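You operate a simulated robot arm through the tools that you are given. There is no shell and no other tool. Be economical: measure what you need, move in short steps, check, and stop when the job is done.

You are at the controls of a simulated robot arm. One attempt, no reset.

Task
Clamp tile 45 and try both nail holes with the green peg gauge.
Fine: Push it home in each hole, then stand it back in the green bush. Leave the tile clamped and the red gauge alone.

It is judged by the outcome, as a careful person would: the job done as asked, and still so three seconds after it is handed in. It fails if anything else is knocked over, pushed out of place, dropped, spilled or broken.

Robot
A 7-joint arm with a two-finger parallel gripper, fixed in place. Base frame: the origin is at the foot of the arm, x ahead of it, y to its left, z up; the work surface is at about z = 0. Units: mm, degrees, N and s.
With the tool pointing down near the work surface it reaches from about 220 to 580 mm from the base axis. Its first joint turns from -66.0 to 66.0 degrees. Payload 2.5 kg.
Tool frame: the origin (TCP) lies between the finger pads and is the grasp point; the fingertips stand 23 mm ahead of it; z points along the fingers, y is the line along which they close. The gripper opens to 94 mm. The fingers are 38 mm wide and 10 mm thick; the gripper's body (54 by 96 mm) begins 39 mm behind the TCP.
Orientation is that of the tool frame in the base frame, as a unit quaternion [w, x, y, z]. With the fingers straight down and closing along the base's y, the tool's x points along the base's -x, its y along +y and its z along -z.

Tools
- The arm moves only by the tool step_arm. Its argument "targets" is one flat list of numbers, 7 for each row, row after row: the turn, a rotation vector about the tool's x, y, z in degrees, then the shift along the tool's x, y, z in mm, then the gripper command, from -1 (shut) to 1 (fully open), values between in proportion. In form: [ax, ay, az, dx, dy, dz, jaw, ax, ay, az, dx, dy, dz, jaw, ...]. A call has 1 to 8 rows; each row shifts and turns the commanded pose from where the row before left it, along the tool's axes as they then stand. Rows are played at 5 a second. More than 50 mm and 8.6 degrees between two rows, or a gripper value outside its range, and nothing of the call is played. A pose out of reach is approached as far as the arm can. The call stops where the force on the tool passes 70 N (or 10 N more than at its start, if that is more) or the arm is blocked; 0.2 s more then pass. Each finger travels about 108 mm/s and halts on what it meets, pressing with about 36 N; the grip force reading is that of the motor and also rises with nothing between the fingers. The clock runs only during rows and for 0.2 s after the last one: add rows that do not move to give the fingers time. It gives the time, the measured TCP pose, the force on the tool (base axes), the opening and the grip force at its end, in the units of the frame above (readings bear some noise), and new pictures: "show" is both (left out), scene, wrist or none.
- Cameras (640 x 400 px; columns grow to the right, rows downward): "scene" is fixed at [105.2, -396.8, 545.2]; the picture's right is [0.92, -0.39, 0.00], its down [-0.22, -0.52, -0.83] and it looks along [0.33, 0.76, -0.56] (base axes); focal length 353 px, centre (320, 200). "wrist" rides on the gripper at [86, 16, -75] in the tool frame; the picture's right is [-0.18, 0.98, 0.00], its down [-0.58, -0.11, -0.81] and it looks along [-0.79, -0.15, 0.59] (tool axes); focal length 243 px, centre (320, 200). There is no depth. A picture from a camera that has moved, and an enlarged one, comes with that camera's place and axes in the base frame and with its lens.
- inspect(camera, box): a new picture of the part [left, top, right, bottom] of that camera's present view, enlarged. The clock stands still meanwhile.
- job_done(): hands the job in; it is judged then, once.

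Go step by step. Nothing tells you positions but the pictures and the camera data: compare them with the known pose of the tool, close in by small moves and look again before you grip or let go. The budget is 120 turns and 170 pictures, counting those below and the enlarged ones. Unless the task says otherwise, let go and move clear before handing in, and close with one line.

The tools are called after ">>>" by a JSON object that holds its "api" and its "payload". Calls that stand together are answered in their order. step_arm: Moves the arm, as the interface text tells. Its arguments: {"type":"object","properties":{"targets":{"type":"array","items":{"type":"number"}},"show":{"type":"string","enum":["both","scene","wrist","none"]}},"required":["targets"]} The other tools are called the same way: inspect (camera, box) takes an enlarged picture of a part of a camera's view; job_done () hands the job in.

At the start:

```text
clock: 0.0
ee_pos: [298.2, 122.7, 335.8]
tool_rot: [-0.001, 0.0, 1.0, 0.0]
force: [0.3, -0.5, -1.0]
width: 94.1
grip_force: 0.1
```

scene: 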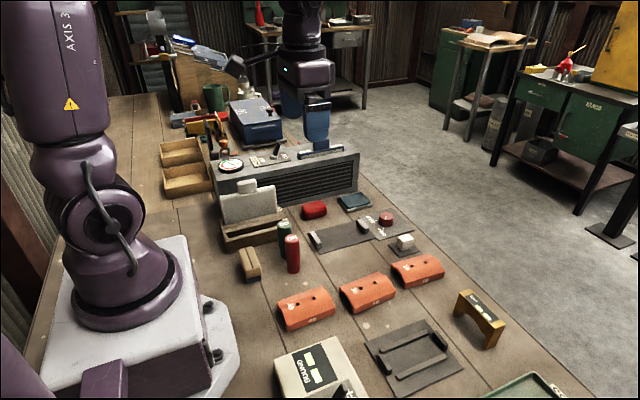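
wrist: 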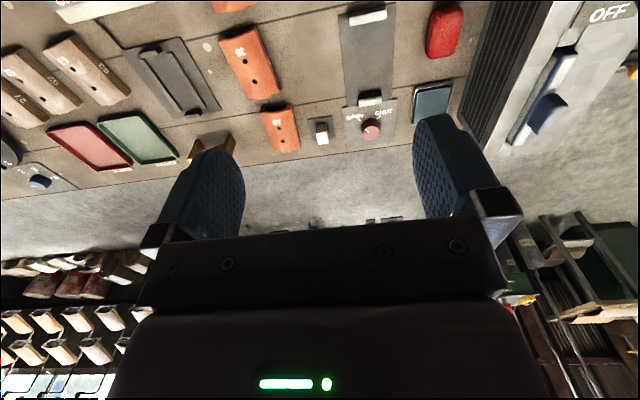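

I see three orange tiles, a grey clamp-like fixture, and the red and green gauges standing in bushes. I'll enlarge the scene to read the tile numbers and find the clamp.

>>> {"api": "inspect", "payload": {"camera": "scene", "box": [260, 240, 460, 365]}}

>>> {"api": "inspect", "payload": {"camera": "scene", "box": [210, 160, 450, 310]}}

>>> {"api": "inspect", "payload": {"camera": "scene", "box": [260, 280, 580, 400]}}

>>> {"api": "inspect", "payload": {"camera": "wrist", "box": [200, 0, 480, 175]}}

```text
3.20 times, centred on (360, 302) of scene
camera zoom: at [105.2, -396.8, 545.2], right [0.92, -0.39, 0.0], down [-0.22, -0.52, -0.83], along [0.33, 0.76, -0.56], focal length 1130 px, centre (192, -128)
```

zoom: 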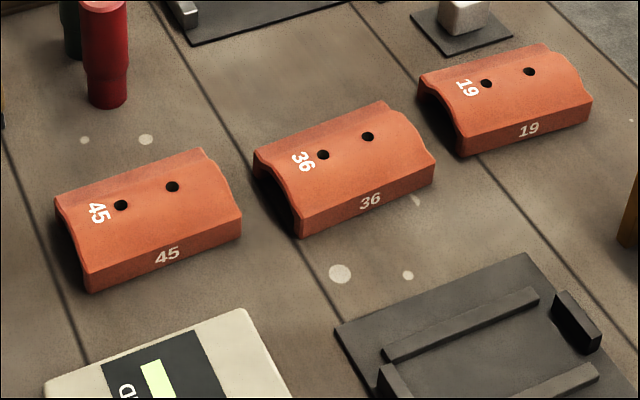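

```text
2.67 times, centred on (330, 235) of scene
camera zoom: at [105.2, -396.8, 545.2], right [0.92, -0.39, 0.0], down [-0.22, -0.52, -0.83], along [0.33, 0.76, -0.56], focal length 941 px, centre (293, 107)
```

zoom: 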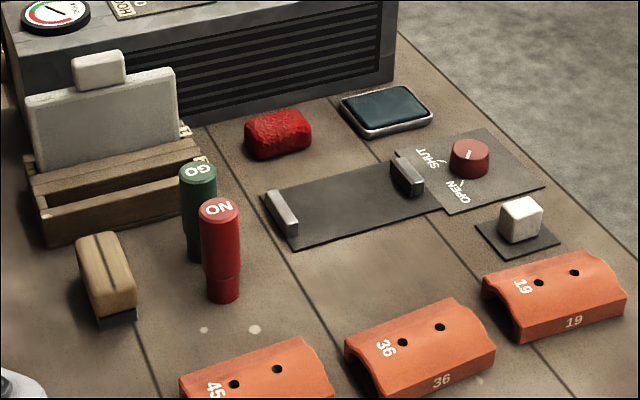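

```text
2.00 times, centred on (420, 340) of scene
camera zoom: at [105.2, -396.8, 545.2], right [0.92, -0.39, 0.0], down [-0.22, -0.52, -0.83], along [0.33, 0.76, -0.56], focal length 706 px, centre (120, -80)
```

zoom: 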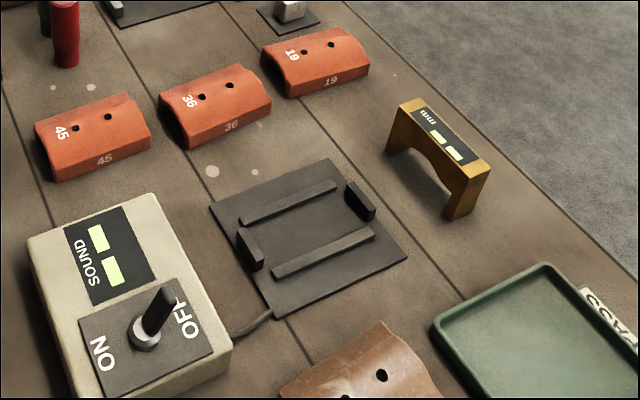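

```text
2.29 times, centred on (340, 88) of wrist
camera zoom: at [212.3, 139.3, 411.6], right [0.18, 0.98, 0.0], down [0.58, -0.11, 0.81], along [0.79, -0.15, -0.59], focal length 555 px, centre (274, 457)
```

zoom: 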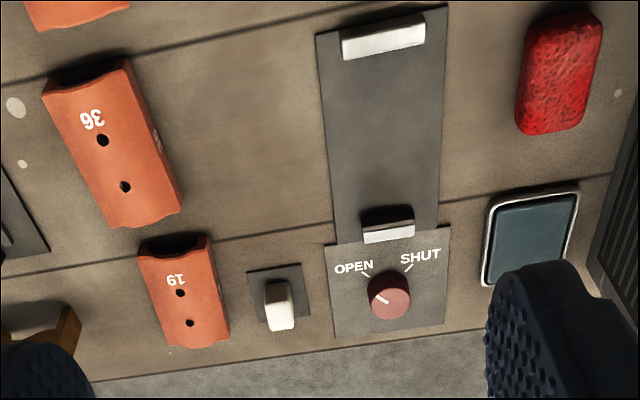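

Tile 45 lies near (255, 8), long axis along x. The clamp, with its OPEN/SHUT knob, is near (410, 185), and the green GO gauge is near (268, 165). I'll move above tile 45 and look closer.

>>> {"api": "step_arm", "payload": {"targets": [0, 0, 0, 7.3, -19.2, 34.2, 1, 0, 0, 0, 7.3, -19.2, 34.2, 1, 0, 0, 0, 7.3, -19.2, 34.2, 1, 0, 0, 0, 7.3, -19.2, 34.2, 1, 0, 0, 0, 7.3, -19.2, 34.2, 1, 0, 0, 0, 7.3, -19.2, 34.2, 1, 0, 0, 0, 0, 0, 0, 1]}}

```text
clock: 1.6
ee_pos: [252.4, 7.0, 130.4]
tool_rot: [0.0, 0.0, 1.0, -0.001]
force: [0.3, 0.3, -0.2]
width: 93.9
grip_force: 0.0
camera wrist: at [167.3, 24.4, 205.9], right [0.18, 0.98, 0.0], down [0.58, -0.11, 0.81], along [0.79, -0.15, -0.59], focal length 243 px, centre (320, 200)
```

scene: 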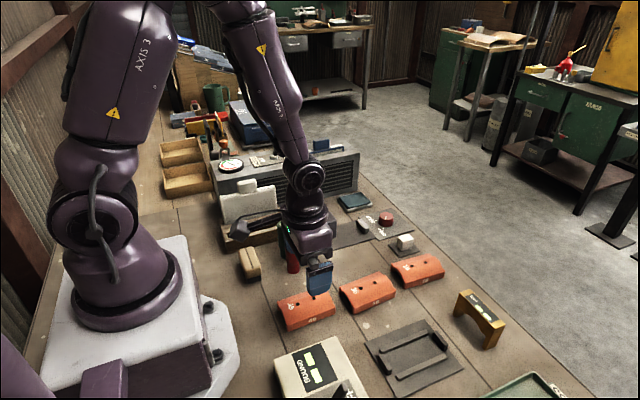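
wrist: 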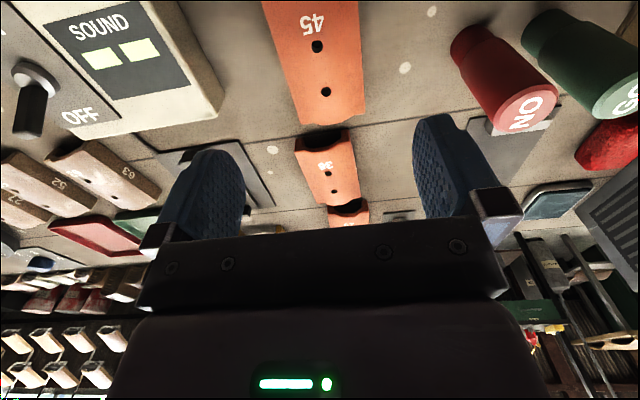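

The tile's holes are at about (235, 10) and (266, 10), and it is about 60 mm wide. I'll centre the gripper over it and come down part way.

>>> {"api": "step_arm", "payload": {"targets": [0, 0, 0, 1.5, 2.5, 25, 1, 0, 0, 0, 0, 0, 25, 1, 0, 0, 0, 0, 0, 20, 1, 0, 0, 0, 0, 0, 0, 1]}}

>>> {"api": "inspect", "payload": {"camera": "scene", "box": [260, 240, 420, 340]}}

```text
clock: 2.6
ee_pos: [252.1, 10.1, 61.3]
tool_rot: [-0.001, 0.0, 1.0, 0.0]
force: [0.4, -1.0, 0.0]
width: 93.9
grip_force: 0.1
camera wrist: at [166.8, 27.1, 136.4], right [0.18, 0.98, 0.0], down [0.58, -0.11, 0.81], along [0.79, -0.15, -0.59], focal length 243 px, centre (320, 200)
```

scene: 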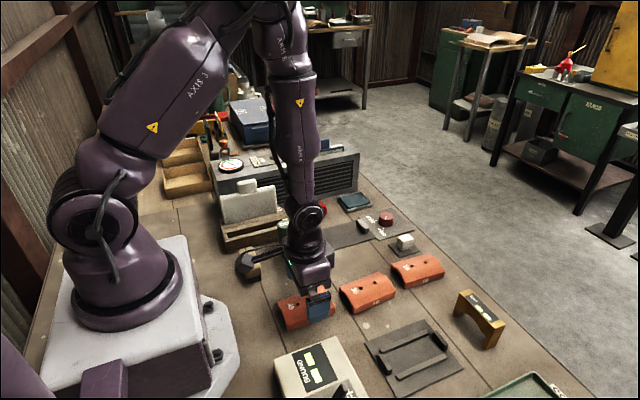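
wrist: 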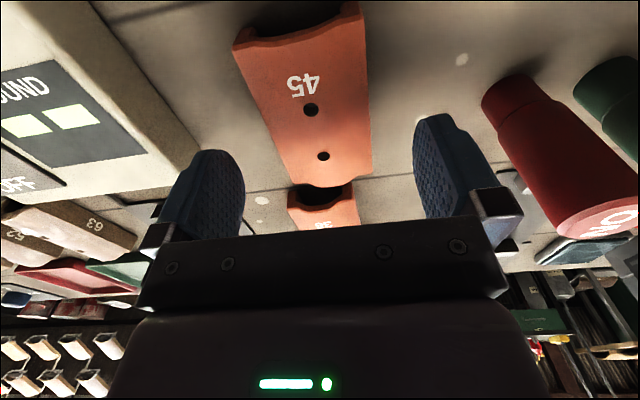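

```text
4.00 times, centred on (340, 290) of scene
camera zoom: at [105.2, -396.8, 545.2], right [0.92, -0.39, 0.0], down [-0.22, -0.52, -0.83], along [0.33, 0.76, -0.56], focal length 1412 px, centre (240, -160)
```

zoom: 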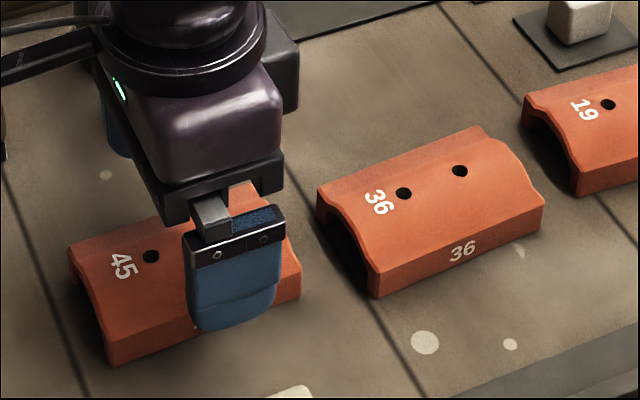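

Triangulating the holes from two heights puts the tile centre near (254, 10), with its top at about z = 27. I'll go down around its sides and close.

>>> {"api": "step_arm", "payload": {"targets": [0, 0, 0, -2, 0, 17, 1, 0, 0, 0, 0, 0, 17, 1, 0, 0, 0, 0, 0, 0, 1, 0, 0, 0, 0, 0, 0, 0.3, 0, 0, 0, 0, 0, 0, -0.2, 0, 0, 0, 0, 0, 0, -0.2]}}

>>> {"api": "inspect", "payload": {"camera": "scene", "box": [260, 240, 420, 340]}}

```text
clock: 4.0
ee_pos: [254.7, 10.0, 28.0]
tool_rot: [0.0, 0.0, 1.0, 0.001]
force: [-0.7, 0.2, -0.3]
width: 56.8
grip_force: 36.3
camera wrist: at [168.7, 27.0, 102.8], right [0.18, 0.98, 0.0], down [0.58, -0.11, 0.81], along [0.79, -0.15, -0.59], focal length 243 px, centre (320, 200)
```

scene: 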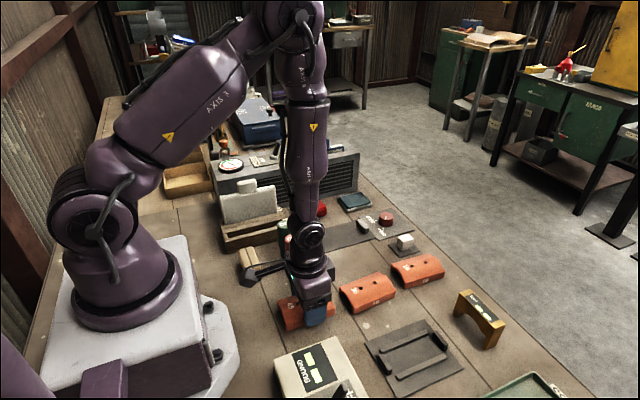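
wrist: 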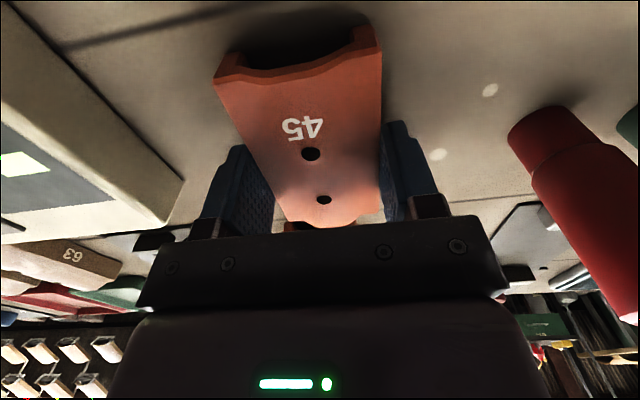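

```text
4.00 times, centred on (340, 290) of scene
camera zoom: at [105.2, -396.8, 545.2], right [0.92, -0.39, 0.0], down [-0.22, -0.52, -0.83], along [0.33, 0.76, -0.56], focal length 1412 px, centre (240, -160)
```

zoom: 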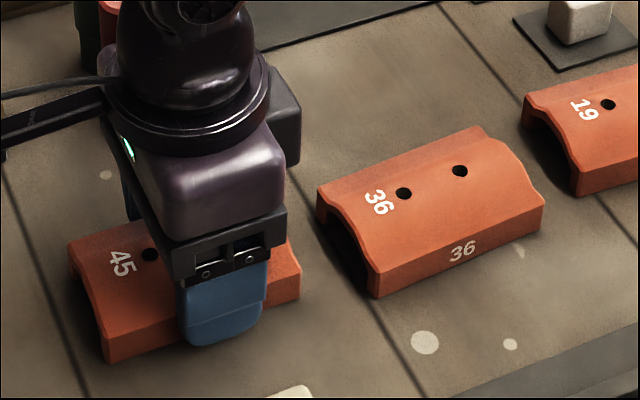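

Tile 45 is gripped at 56.8 mm. I'll lift it, then look at the clamp in more detail.

>>> {"api": "step_arm", "payload": {"targets": [0, 0, 0, 0, 0, -8, -0.5, 0, 0, 0, 0, 0, -24, -0.5, 0, 0, 0, 0, 0, -40, -0.5, 0, 0, 0, 0, 0, -40, -0.5, 0, 0, 0, 0, 0, -40, -0.5, 0, 0, 0, 0, 0, 0, -0.5]}}

>>> {"api": "inspect", "payload": {"camera": "scene", "box": [300, 195, 428, 275]}}

```text
clock: 5.4
ee_pos: [254.8, 10.1, 179.1]
tool_rot: [0.0, 0.001, 1.0, 0.0]
force: [-0.3, -0.4, -0.9]
width: 57.2
grip_force: 35.7
camera wrist: at [169.1, 27.6, 254.4], right [0.19, 0.98, 0.0], down [0.58, -0.11, 0.81], along [0.79, -0.15, -0.59], focal length 243 px, centre (320, 200)
```

scene: 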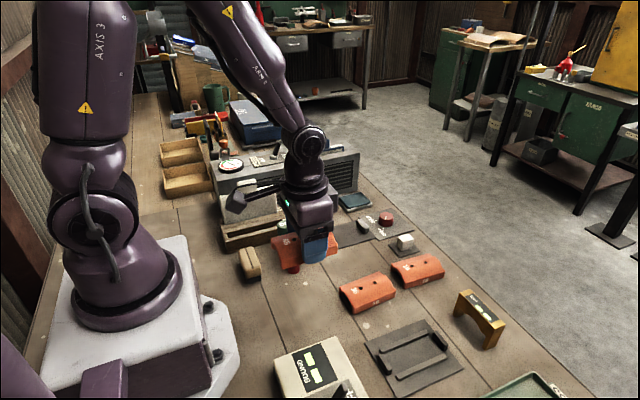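
wrist: 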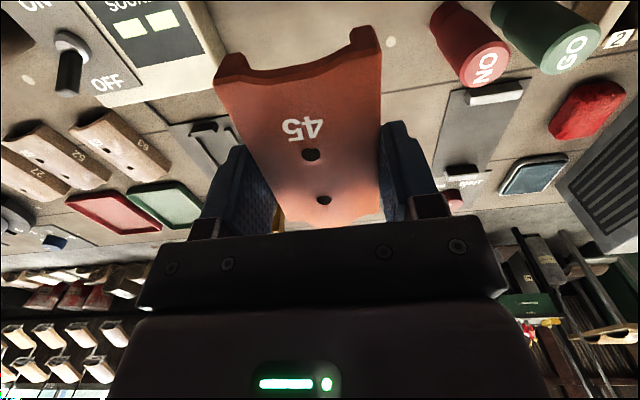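

```text
5.00 times, centred on (364, 235) of scene
camera zoom: at [105.2, -396.8, 545.2], right [0.92, -0.39, 0.0], down [-0.22, -0.52, -0.83], along [0.33, 0.76, -0.56], focal length 1765 px, centre (100, 25)
```

zoom: 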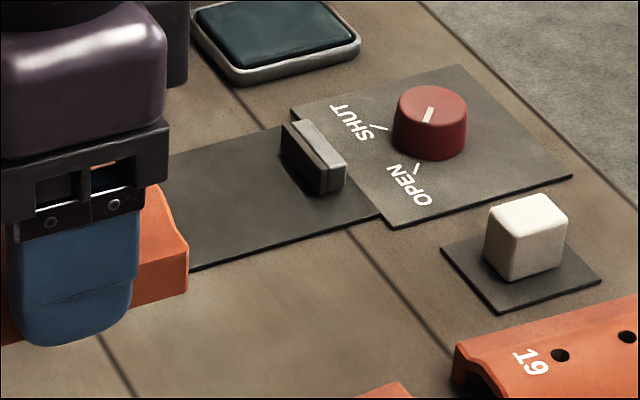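

The clamp gap runs from about x = 347 to 461, centred near y = 181, and the knob is at OPEN. I'll carry the tile above it and look again.

>>> {"api": "step_arm", "payload": {"targets": [0, 0, 0, -29.8, 34.3, 0, -0.5, 0, 0, 0, -29.8, 34.3, 0, -0.5, 0, 0, 0, -29.8, 34.3, 0, -0.5, 0, 0, 0, -29.8, 34.3, 0, -0.5, 0, 0, 0, -29.8, 34.3, 0, -0.5, 0, 0, 0, 0, 0, 40, -0.5, 0, 0, 0, 0, 0, 40, -0.5, 0, 0, 0, 0, 0, 0, -0.5]}}

>>> {"api": "inspect", "payload": {"camera": "scene", "box": [290, 185, 434, 275]}}

```text
clock: 7.2
ee_pos: [404.5, 182.0, 98.0]
tool_rot: [0.0, 0.002, 1.0, 0.0]
force: [0.0, -0.6, -1.1]
width: 57.4
grip_force: 36.4
camera wrist: at [318.3, 198.3, 173.7], right [0.18, 0.98, 0.0], down [0.58, -0.11, 0.81], along [0.79, -0.15, -0.59], focal length 243 px, centre (320, 200)
```

scene: 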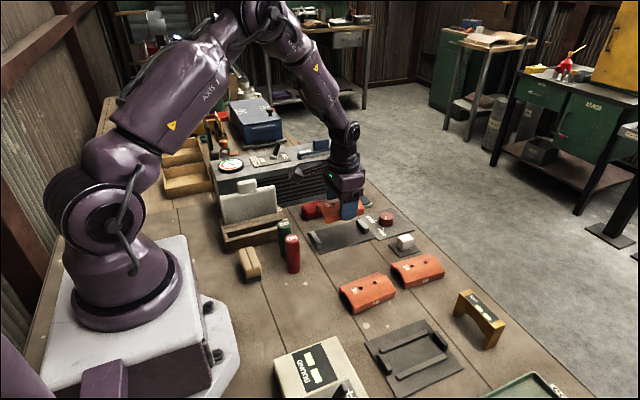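
wrist: 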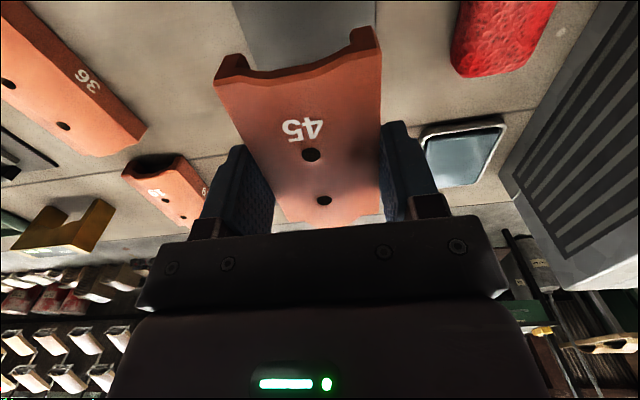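

```text
4.44 times, centred on (362, 230) of scene
camera zoom: at [105.2, -396.8, 545.2], right [0.92, -0.39, 0.0], down [-0.22, -0.52, -0.83], along [0.33, 0.76, -0.56], focal length 1569 px, centre (133, 67)
```

zoom: 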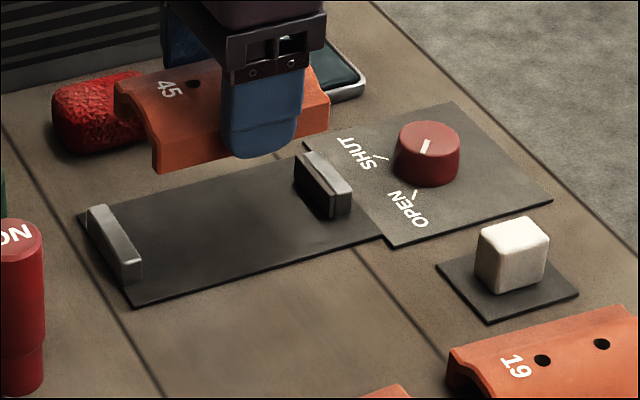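

Tile ends are at about x = 356 and 450, against a gap of 348 to 463. I'll shift 2 mm forward and lower gently towards the plate.

>>> {"api": "step_arm", "payload": {"targets": [0, 0, 0, -2, -0.5, 25, -0.5, 0, 0, 0, 0, 0, 25, -0.5, 0, 0, 0, 0, 0, 12, -0.5, 0, 0, 0, 0, 0, 2, -0.5, 0, 0, 0, 0, 0, 0, -0.5]}}

>>> {"api": "inspect", "payload": {"camera": "scene", "box": [290, 185, 434, 275]}}

```text
clock: 8.4
ee_pos: [405.1, 179.9, 36.2]
tool_rot: [0.001, 0.0, 1.0, 0.0]
force: [0.6, -0.3, -1.1]
width: 57.2
grip_force: 36.4
camera wrist: at [319.9, 197.7, 110.4], right [0.18, 0.98, 0.0], down [0.58, -0.11, 0.81], along [0.79, -0.15, -0.59], focal length 243 px, centre (320, 200)
```

scene: 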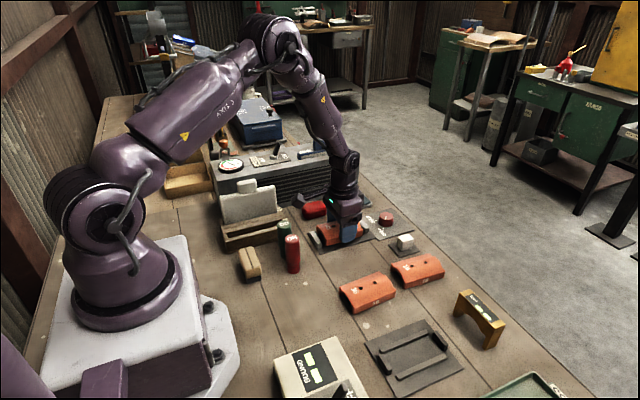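
wrist: 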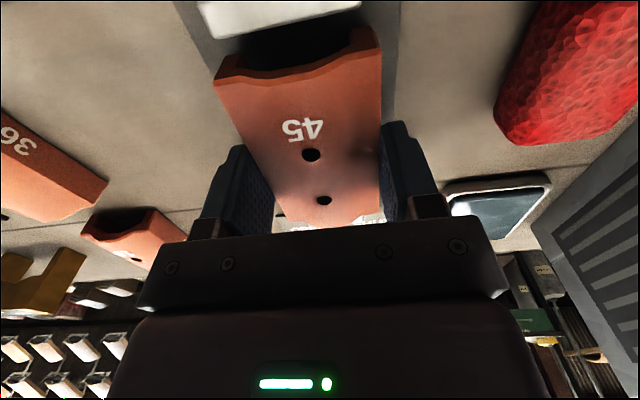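

```text
4.44 times, centred on (362, 230) of scene
camera zoom: at [105.2, -396.8, 545.2], right [0.92, -0.39, 0.0], down [-0.22, -0.52, -0.83], along [0.33, 0.76, -0.56], focal length 1569 px, centre (133, 67)
```

zoom: 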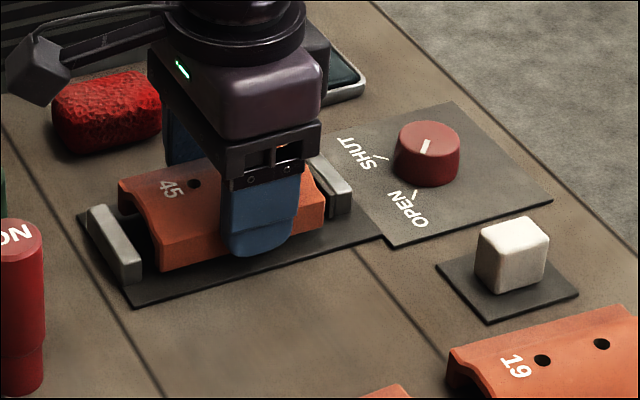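

The tile sits between the jaws. I'll nudge it +1.4 mm in y and go down to contact.

>>> {"api": "step_arm", "payload": {"targets": [0, 0, 0, 0, 1.4, 1.5, -0.5, 0, 0, 0, 0, 0, 1.5, -0.5, 0, 0, 0, 0, 0, 1, -0.5, 0, 0, 0, 0, 0, 1, -0.5, 0, 0, 0, 0, 0, 0, -0.5], "show": "none"}}

```text
clock: 9.6
ee_pos: [406.3, 181.7, 30.8]
tool_rot: [0.0, 0.001, 1.0, 0.0]
force: [-1.3, -1.1, 1.6]
width: 57.3
grip_force: 35.7
```

>>> {"api": "step_arm", "payload": {"targets": [0, 0, 0, 0, 0, 1, -0.5, 0, 0, 0, 0, 0, 0, -0.5], "show": "none"}}

```text
clock: 10.2
ee_pos: [406.3, 181.9, 30.5]
tool_rot: [0.0, 0.001, 1.0, 0.0]
force: [-8.2, -3.0, 24.3]
width: 57.3
grip_force: 36.6
```

The tile has bottomed out on the plate (24 N up), so I'll relax, release and lift clear.

>>> {"api": "step_arm", "payload": {"targets": [0, 0, 0, 0, 0, -1, -0.5, 0, 0, 0, 0, 0, 0, 0, 0, 0, 0, 0, 0, 0, 0.6, 0, 0, 0, 0, 0, 0, 0.6, 0, 0, 0, 0, 0, -20, 0.6, 0, 0, 0, 0, 0, -40, 0.6, 0, 0, 0, 0, 0, -40, 0.6, 0, 0, 0, 0, 0, 0, 0.6]}}

>>> {"api": "inspect", "payload": {"camera": "scene", "box": [290, 185, 434, 275]}}

>>> {"api": "inspect", "payload": {"camera": "wrist", "box": [220, 0, 460, 150]}}

```text
clock: 12.0
ee_pos: [405.3, 180.7, 130.8]
tool_rot: [0.0, 0.001, 1.0, 0.001]
force: [1.0, 0.6, -1.3]
width: 75.1
grip_force: 0.1
camera wrist: at [320.4, 198.4, 207.0], right [0.18, 0.98, 0.0], down [0.58, -0.11, 0.81], along [0.79, -0.15, -0.59], focal length 243 px, centre (320, 200)
```

scene: 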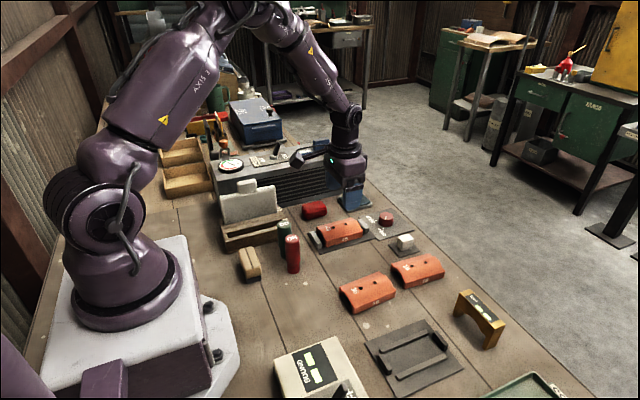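
wrist: 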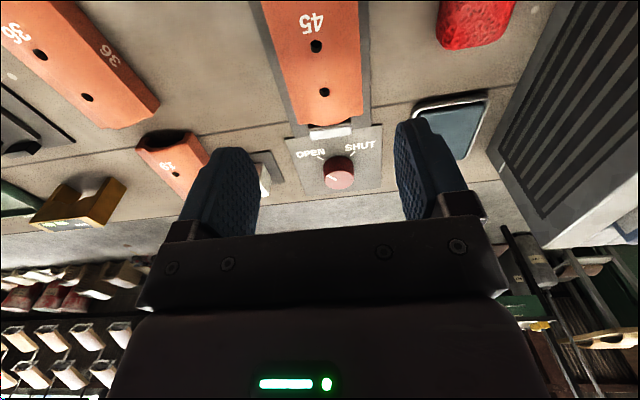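

```text
4.44 times, centred on (362, 230) of scene
camera zoom: at [105.2, -396.8, 545.2], right [0.92, -0.39, 0.0], down [-0.22, -0.52, -0.83], along [0.33, 0.76, -0.56], focal length 1569 px, centre (133, 67)
```

zoom: 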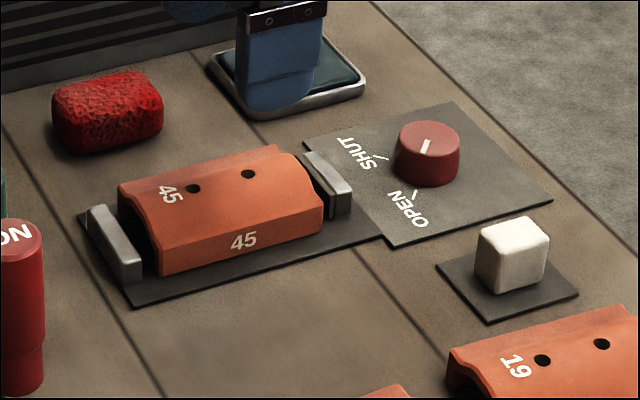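

```text
2.67 times, centred on (340, 75) of wrist
camera zoom: at [320.4, 198.4, 207.0], right [0.18, 0.98, 0.0], down [0.58, -0.11, 0.81], along [0.79, -0.15, -0.59], focal length 647 px, centre (267, 533)
```

zoom: 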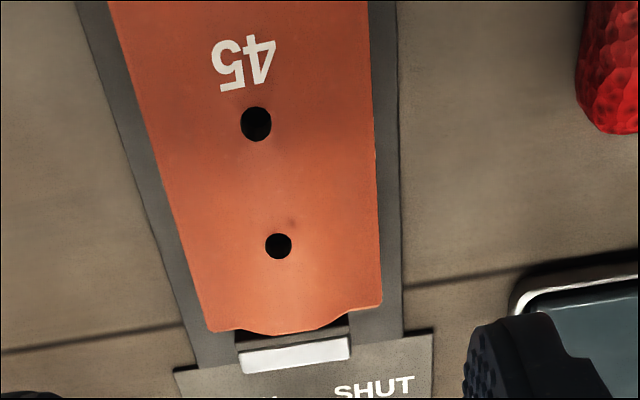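

The tile lies flat between the jaws. The knob is near (529, 182) and needs about a 90° clockwise turn from OPEN to SHUT. I'll move above it with the hand pre-turned about -42°.

>>> {"api": "step_arm", "payload": {"targets": [0, 0, 0, -41.2, 0.4, 0, 0.3, 0, 0, 0, -41.2, 0.4, 0, 0.3, 0, 0, 0, -41.2, 0.4, 0, 0.3, 0, 0, -8.5, 0, 0, 0, 0.3, 0, 0, -8.5, 0, 0, 0, 0.3, 0, 0, -8.5, 0, 0, 0, 0.3, 0, 0, -8.5, 0, 0, 0, 0.3, 0, 0, -8.5, 0, 0, 0, 0.3]}}

>>> {"api": "inspect", "payload": {"camera": "wrist", "box": [220, 0, 460, 150]}}

>>> {"api": "inspect", "payload": {"camera": "scene", "box": [290, 185, 434, 275]}}

```text
clock: 13.8
ee_pos: [529.3, 183.0, 130.4]
tool_rot: [0.001, -0.363, 0.932, -0.001]
force: [0.5, 0.0, 0.6]
width: 61.1
grip_force: 0.0
camera wrist: at [455.5, 136.9, 205.1], right [-0.53, 0.85, 0.0], down [0.5, 0.31, 0.81], along [0.68, 0.43, -0.59], focal length 243 px, centre (320, 200)
```

scene: 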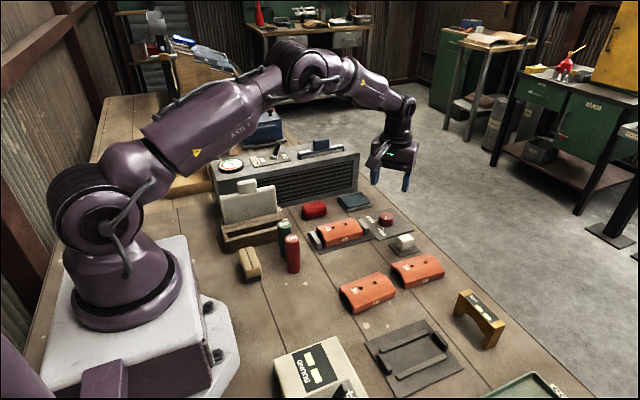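
wrist: 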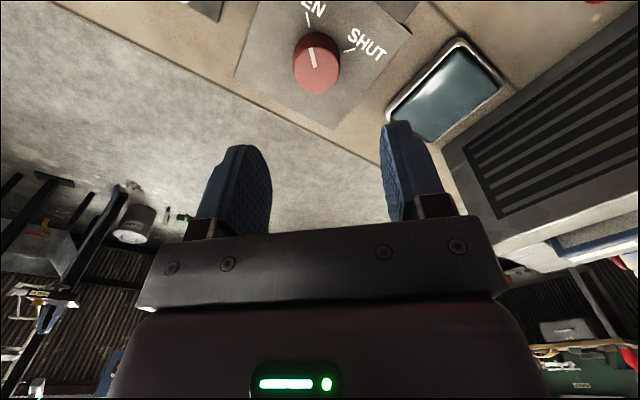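

```text
2.67 times, centred on (340, 75) of wrist
camera zoom: at [455.5, 136.9, 205.1], right [-0.53, 0.85, 0.0], down [0.5, 0.31, 0.81], along [0.68, 0.43, -0.59], focal length 647 px, centre (267, 533)
```

zoom: 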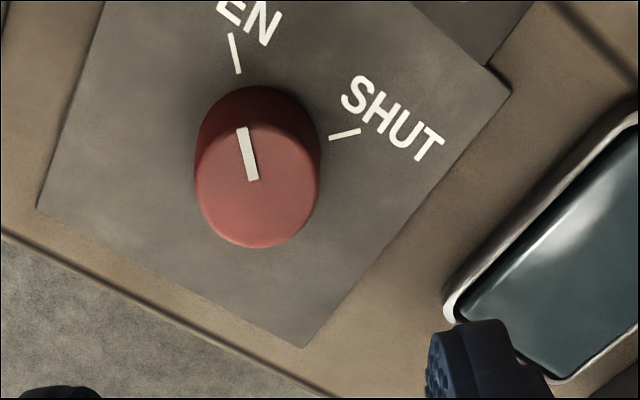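

```text
4.44 times, centred on (362, 230) of scene
camera zoom: at [105.2, -396.8, 545.2], right [0.92, -0.39, 0.0], down [-0.22, -0.52, -0.83], along [0.33, 0.76, -0.56], focal length 1569 px, centre (133, 67)
```

zoom: 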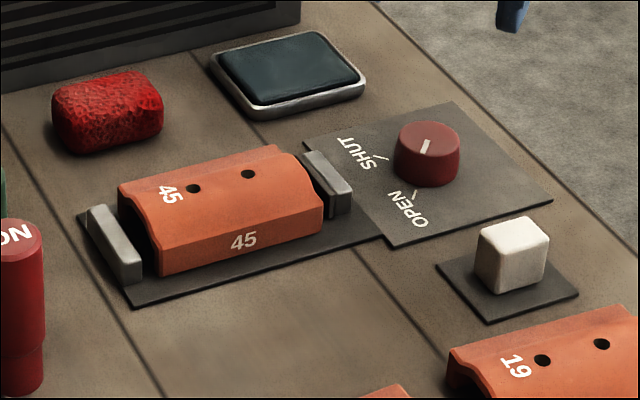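

The knob is centred near (531.5, 181.5), about 24 mm tall, with nothing close by. I'll centre on it, go down and grip.

>>> {"api": "step_arm", "payload": {"targets": [0, 0, 0, -0.6, -2.6, 35, 0.3, 0, 0, 0, 0, 0, 35, 0.3, 0, 0, 0, 0, 0, 30, 0.3, 0, 0, 0, 0, 0, 0, 0.3, 0, 0, 0, 0, 0, 0, -0.6, 0, 0, 0, 0, 0, 0, -0.6, 0, 0, 0, 0, 0, 0, -0.6]}}

>>> {"api": "inspect", "payload": {"camera": "scene", "box": [330, 185, 434, 250]}}

```text
clock: 15.4
ee_pos: [530.5, 180.5, 29.7]
tool_rot: [0.001, -0.362, 0.932, 0.001]
force: [2.7, 2.8, -4.6]
width: 35.2
grip_force: 45.2
camera wrist: at [457.7, 135.9, 104.5], right [-0.53, 0.85, 0.0], down [0.5, 0.31, 0.81], along [0.69, 0.43, -0.59], focal length 243 px, centre (320, 200)
```

scene: 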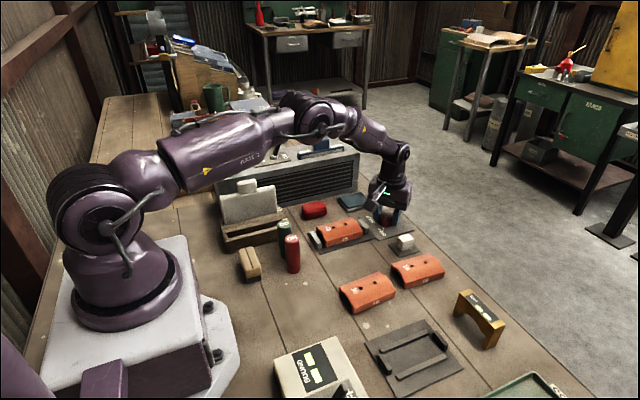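
wrist: 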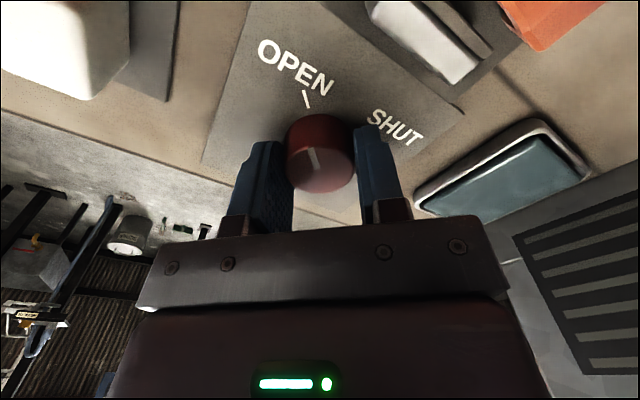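

```text
6.15 times, centred on (382, 218) of scene
camera zoom: at [105.2, -396.8, 545.2], right [0.92, -0.39, 0.0], down [-0.22, -0.52, -0.83], along [0.33, 0.76, -0.56], focal length 2172 px, centre (-62, 92)
```

zoom: 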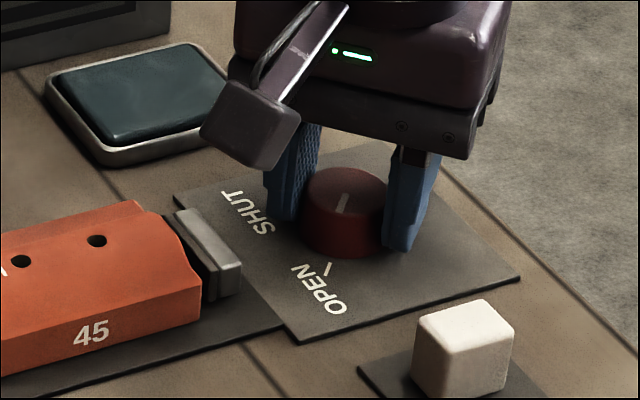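

The knob is gripped at 35 mm. I'll turn it clockwise in small steps.

>>> {"api": "step_arm", "payload": {"targets": [0, 0, 7.5, 0, 0, 0, -0.8, 0, 0, 7.5, 0, 0, 0, -0.8, 0, 0, 7.5, 0, 0, 0, -0.8, 0, 0, 7.5, 0, 0, 0, -0.8, 0, 0, 7.5, 0, 0, 0, -0.8, 0, 0, 7.5, 0, 0, 0, -0.8, 0, 0, 0, 0, 0, 0, -0.8]}}

>>> {"api": "inspect", "payload": {"camera": "scene", "box": [330, 185, 434, 250]}}

```text
clock: 17.0
ee_pos: [531.1, 179.5, 29.1]
tool_rot: [0.001, 0.024, 1.0, 0.0]
force: [16.4, -4.0, -23.6]
width: 35.1
grip_force: 44.9
camera wrist: at [447.2, 201.3, 104.4], right [0.23, 0.97, 0.0], down [0.57, -0.13, 0.81], along [0.79, -0.19, -0.59], focal length 243 px, centre (320, 200)
```

scene: 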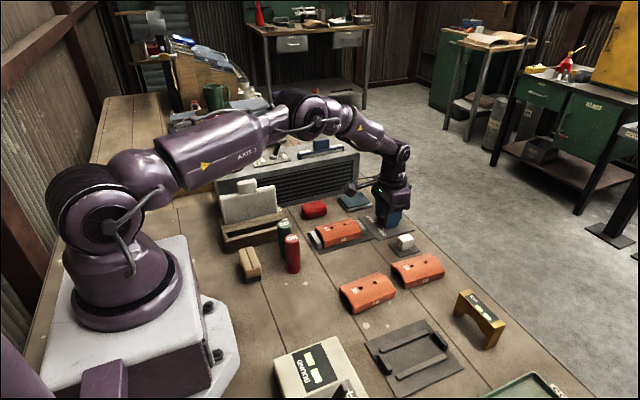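
wrist: 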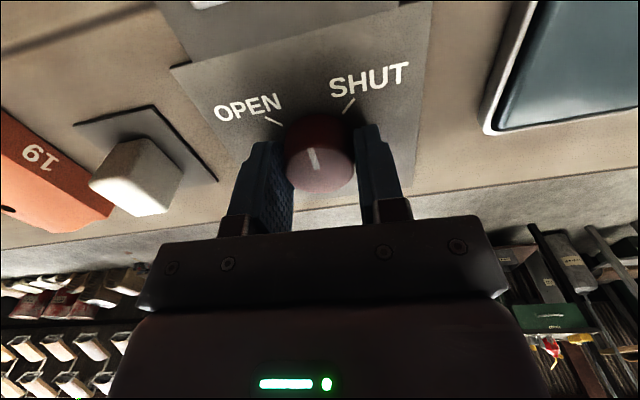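

```text
6.15 times, centred on (382, 218) of scene
camera zoom: at [105.3, -396.8, 545.2], right [0.92, -0.39, 0.0], down [-0.22, -0.52, -0.83], along [0.33, 0.76, -0.56], focal length 2172 px, centre (-62, 92)
```

zoom: 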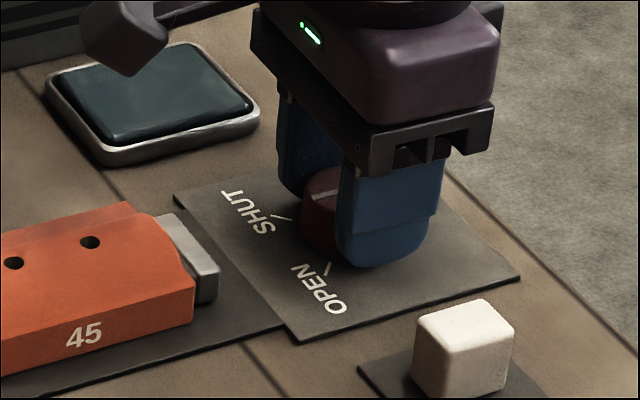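

The knob turns with the hand and the jaw has moved up against the tile. I'll carry on towards SHUT.

>>> {"api": "step_arm", "payload": {"targets": [0, 0, 7.5, 0, 0, 0, -0.8, 0, 0, 7.5, 0, 0, 0, -0.8, 0, 0, 7.5, 0, 0, 0, -0.8, 0, 0, 7.5, 0, 0, 0, -0.8, 0, 0, 7.5, 0, 0, 0, -0.8, 0, 0, 0, 0, 0, 0, -0.8]}}

>>> {"api": "inspect", "payload": {"camera": "scene", "box": [290, 185, 434, 275]}}

>>> {"api": "inspect", "payload": {"camera": "wrist", "box": [200, 50, 440, 200]}}

```text
clock: 18.4
ee_pos: [532.7, 177.9, 29.0]
tool_rot: [0.0, 0.345, 0.939, -0.001]
force: [12.1, -18.8, -19.2]
width: 35.2
grip_force: 44.6
camera wrist: at [477.0, 248.2, 104.5], right [0.78, 0.63, 0.0], down [0.37, -0.46, 0.81], along [0.51, -0.63, -0.59], focal length 243 px, centre (320, 200)
```

scene: 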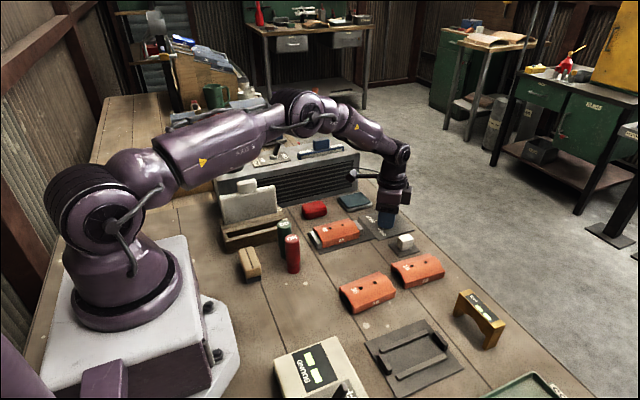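
wrist: 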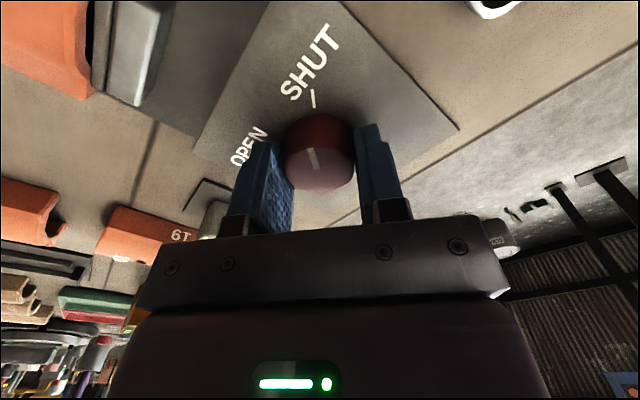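

```text
4.44 times, centred on (362, 230) of scene
camera zoom: at [105.3, -396.7, 545.2], right [0.92, -0.39, 0.0], down [-0.22, -0.52, -0.83], along [0.33, 0.76, -0.56], focal length 1569 px, centre (133, 67)
```

zoom: 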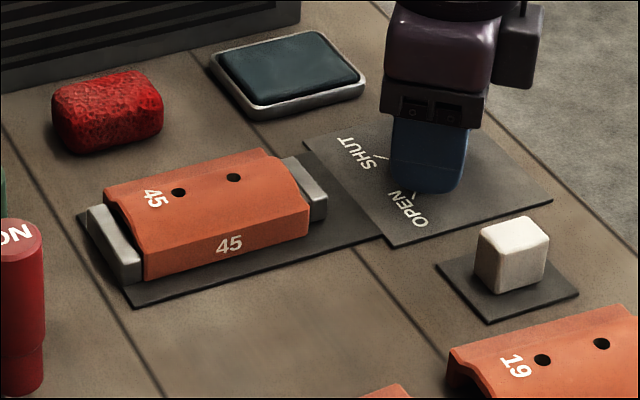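

```text
2.67 times, centred on (320, 125) of wrist
camera zoom: at [477.0, 248.2, 104.5], right [0.78, 0.63, 0.0], down [0.37, -0.46, 0.81], along [0.51, -0.63, -0.59], focal length 647 px, centre (320, 400)
```

zoom: 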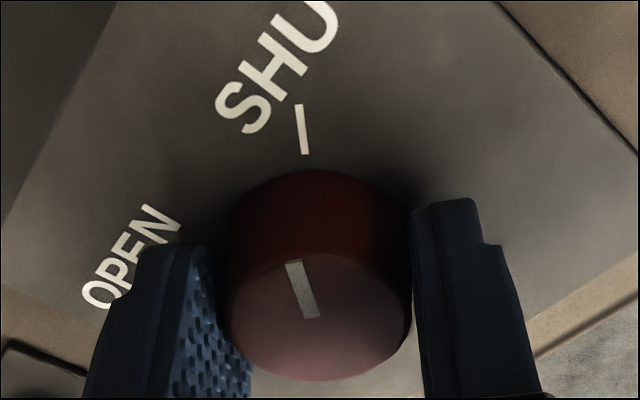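

The pointer is almost at the SHUT tick and the tile is held against the fixed jaw. I'll give it a last few degrees.

>>> {"api": "step_arm", "payload": {"targets": [0, 0, 3, 0, 0, 0, -0.8, 0, 0, 3, 0, 0, 0, -0.8, 0, 0, 0, 0, 0, 0, -0.8], "show": "none"}}

>>> {"api": "inspect", "payload": {"camera": "wrist", "box": [200, 50, 440, 200]}}

```text
clock: 19.2
ee_pos: [530.9, 178.4, 29.7]
tool_rot: [0.0, 0.391, 0.92, -0.002]
force: [-0.3, -22.6, -10.7]
width: 35.4
grip_force: 44.6
```

```text
2.67 times, centred on (320, 125) of wrist
camera zoom: at [484.3, 253.6, 104.5], right [0.84, 0.55, 0.0], down [0.33, -0.49, 0.81], along [0.44, -0.68, -0.59], focal length 647 px, centre (320, 400)
```

zoom: 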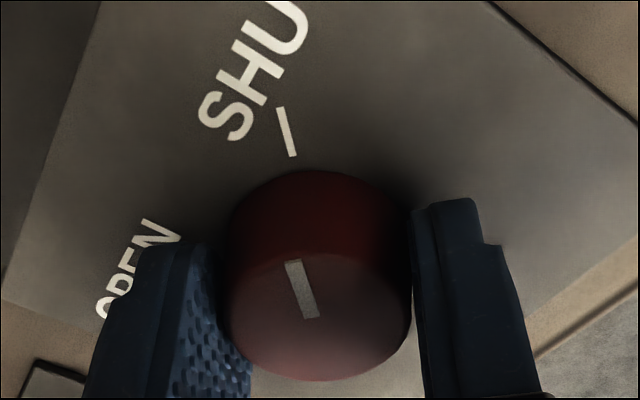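

The pointer now lines up with the SHUT tick. I'll release the knob and rise.

>>> {"api": "step_arm", "payload": {"targets": [0, 0, 0, 0, 0, 0, 0.0, 0, 0, 0, 0, 0, 0, 0.2, 0, 0, 0, 0, 0, -20, 0.2, 0, 0, 0, 0, 0, -40, 0.2, 0, 0, 0, 0, 0, -40, 0.2, 0, 0, 0, 0, 0, -40, 0.2, 0, 0, 0, 0, 0, 0, 0.2]}}

>>> {"api": "inspect", "payload": {"camera": "scene", "box": [290, 185, 434, 275]}}

>>> {"api": "inspect", "payload": {"camera": "scene", "box": [220, 175, 348, 285]}}

```text
clock: 20.8
ee_pos: [531.1, 181.9, 171.4]
tool_rot: [-0.001, 0.392, 0.92, 0.0]
force: [-0.2, -0.1, 0.1]
width: 56.5
grip_force: 0.1
camera wrist: at [483.3, 256.2, 245.8], right [0.84, 0.55, 0.0], down [0.33, -0.49, 0.81], along [0.44, -0.67, -0.59], focal length 243 px, centre (320, 200)
```

scene: 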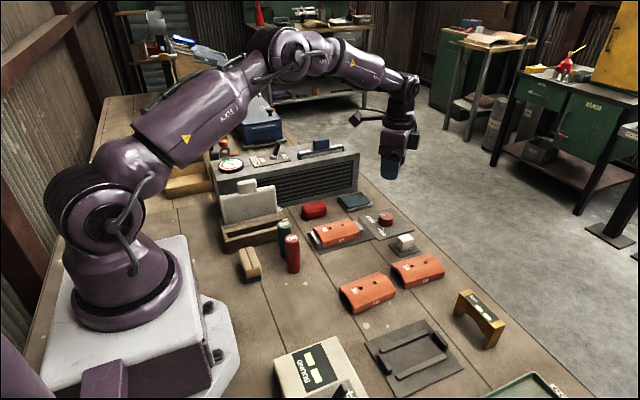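
wrist: 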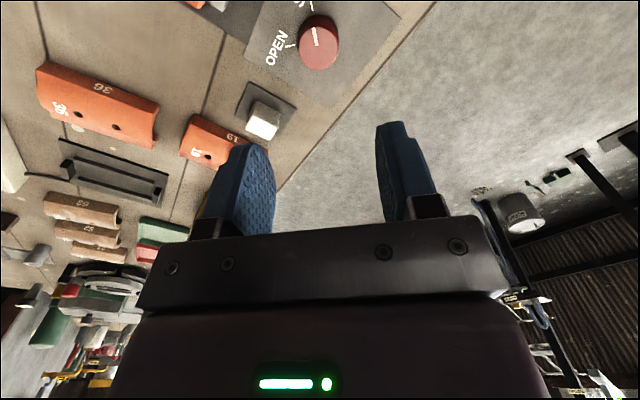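

```text
4.44 times, centred on (362, 230) of scene
camera zoom: at [105.2, -396.8, 545.2], right [0.92, -0.39, 0.0], down [-0.22, -0.52, -0.83], along [0.33, 0.76, -0.56], focal length 1569 px, centre (133, 67)
```

zoom: 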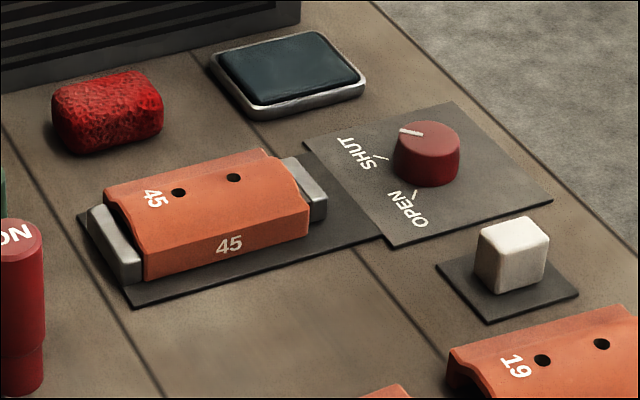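

```text
3.64 times, centred on (284, 230) of scene
camera zoom: at [105.2, -396.8, 545.2], right [0.92, -0.39, 0.0], down [-0.22, -0.52, -0.83], along [0.33, 0.76, -0.56], focal length 1284 px, centre (451, 91)
```

zoom: 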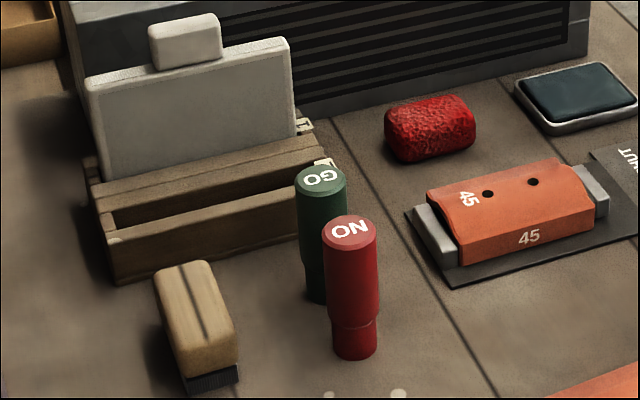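

The tile is clamped: the moved jaw is tight on it and the pointer is at SHUT. Next is the GO gauge. I'll turn the hand to close along x with the camera on the -y side, clear of the tall block rack.

>>> {"api": "step_arm", "payload": {"targets": [0, 0, -8.5, 0, 0, 0, 0.2, 0, 0, -8.5, 0, 0, 0, 0.2, 0, 0, -8.5, 0, 0, 0, 0.2, 0, 0, -8.5, 0, 0, 0, 0.2, 0, 0, -8.5, 0, 0, 0, 0.2, 0, 0, -8.5, 0, 0, 0, 0.2, 0, 0, -8.5, 0, 0, 0, 0.2, 0, 0, -8.5, 0, 0, 0, 0.2], "show": "none"}}

>>> {"api": "step_arm", "payload": {"targets": [0, 0, -8.5, 0, 0, 0, 0.2, 0, 0, -8.5, 0, 0, 0, 0.2, 0, 0, -8.5, 0, 0, 0, 0.2, 0, 0, -8.5, 0, 0, 0, 0.2, 0, 0, -8.5, 0, 0, 0, 0.2, 0, 0, -8.5, 0, 0, 0, 0.2, 0, 0, -8.5, 0, 0, 0, 0.2, 0, 0, -8.5, 0, 0, 0, 0.2], "show": "none"}}

```text
clock: 22.6
ee_pos: [532.0, 180.7, 170.4]
tool_rot: [0.0, -0.192, 0.981, 0.001]
force: [0.0, 0.0, 0.5]
width: 56.6
grip_force: 0.1
```

```text
clock: 24.4
ee_pos: [531.5, 180.9, 170.8]
tool_rot: [0.001, 0.707, -0.707, 0.0]
force: [0.3, -0.3, -0.5]
width: 56.4
grip_force: 0.0
```

The hand now closes along x, with the camera on the -y side. I'll pass over the clamped tile and image its holes.

>>> {"api": "step_arm", "payload": {"targets": [0, 0, 0, 0, 45.2, 20, 0.2, 0, 0, 0, 0, 45.2, 20, 0.2, 0, 0, 0, 0, 45.2, 20, 0.2, 0, 0, 0, 0, 0, 0, 0.2], "show": "wrist"}}

>>> {"api": "inspect", "payload": {"camera": "wrist", "box": [220, 0, 460, 150]}}

```text
clock: 25.4
ee_pos: [396.6, 182.7, 109.9]
tool_rot: [0.0, -0.707, 0.708, 0.0]
force: [0.9, 0.7, -0.6]
width: 56.7
grip_force: 0.1
camera wrist: at [380.7, 96.4, 185.5], right [-0.98, 0.19, 0.0], down [0.11, 0.58, 0.81], along [0.15, 0.79, -0.59], focal length 243 px, centre (320, 200)
```

wrist: 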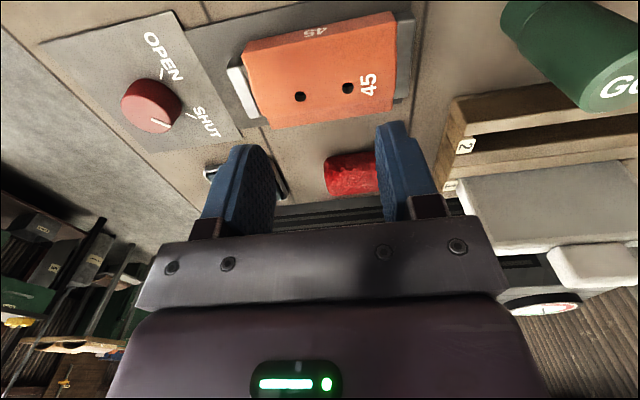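

```text
2.67 times, centred on (340, 75) of wrist
camera zoom: at [380.7, 96.4, 185.5], right [-0.98, 0.19, 0.0], down [0.11, 0.58, 0.81], along [0.15, 0.79, -0.59], focal length 647 px, centre (267, 533)
```

zoom: 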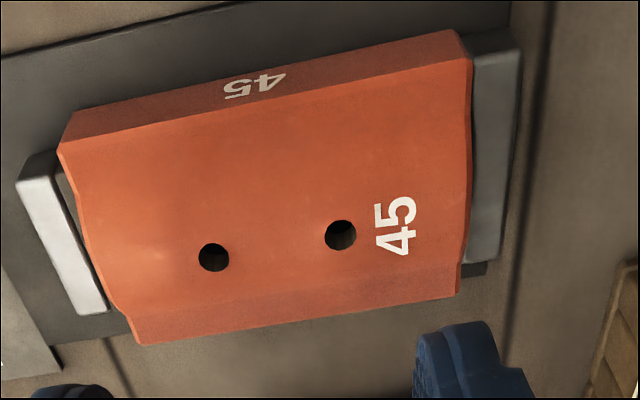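

The holes are near (379.5, 185) and (412, 185), about 32.5 mm apart. Now I'll go above the green gauge.

>>> {"api": "step_arm", "payload": {"targets": [0, 0, 0, 0, 0, -45, 0.2, 0, 0, 0, 6, 43, -15, 0.2, 0, 0, 0, 6, 43, 0, 0.2, 0, 0, 0, 6, 42, 0, 0.2, 0, 0, 0, 0, 0, 0, 0.2]}}

>>> {"api": "inspect", "payload": {"camera": "wrist", "box": [220, 0, 460, 150]}}

>>> {"api": "inspect", "payload": {"camera": "scene", "box": [220, 175, 348, 285]}}

```text
clock: 26.6
ee_pos: [268.3, 163.1, 172.1]
tool_rot: [0.0, -0.706, 0.708, 0.001]
force: [0.7, 1.0, 0.3]
width: 56.4
grip_force: 0.1
camera wrist: at [251.7, 78.5, 246.5], right [-0.98, 0.19, 0.0], down [0.11, 0.58, 0.81], along [0.15, 0.79, -0.59], focal length 243 px, centre (320, 200)
```

scene: 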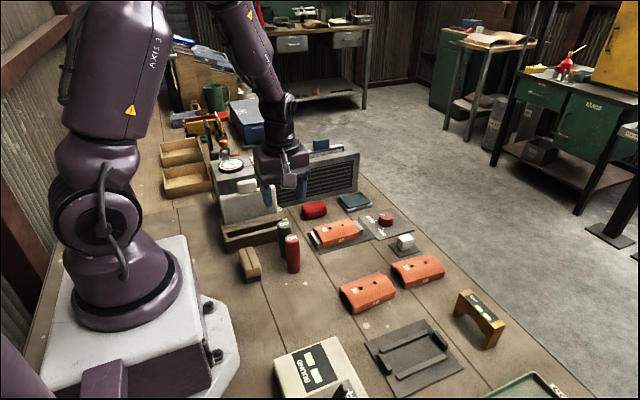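
wrist: 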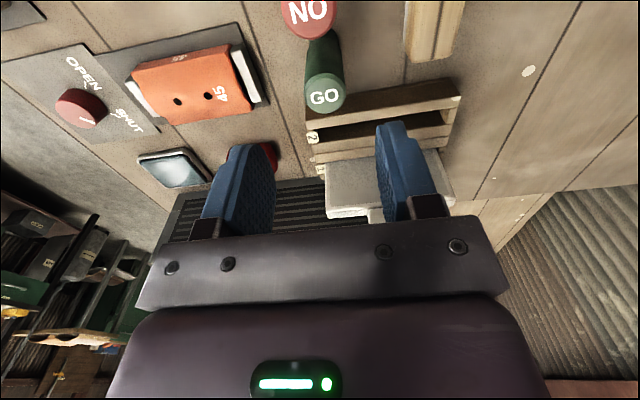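

```text
2.67 times, centred on (340, 75) of wrist
camera zoom: at [251.7, 78.5, 246.5], right [-0.98, 0.19, 0.0], down [0.11, 0.58, 0.81], along [0.15, 0.79, -0.59], focal length 647 px, centre (267, 533)
```

zoom: 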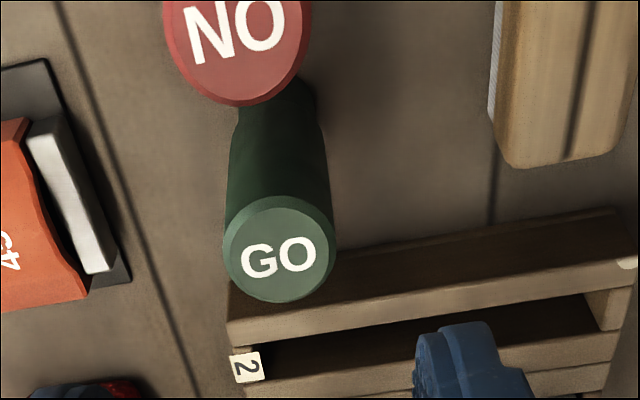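

```text
3.64 times, centred on (284, 230) of scene
camera zoom: at [105.2, -396.8, 545.2], right [0.92, -0.39, 0.0], down [-0.22, -0.52, -0.83], along [0.33, 0.76, -0.56], focal length 1284 px, centre (451, 91)
```

zoom: 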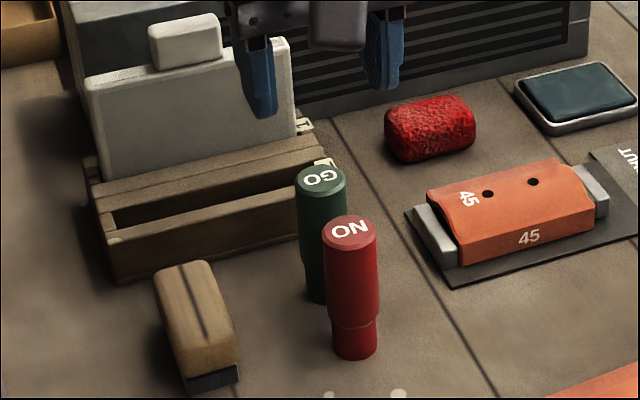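

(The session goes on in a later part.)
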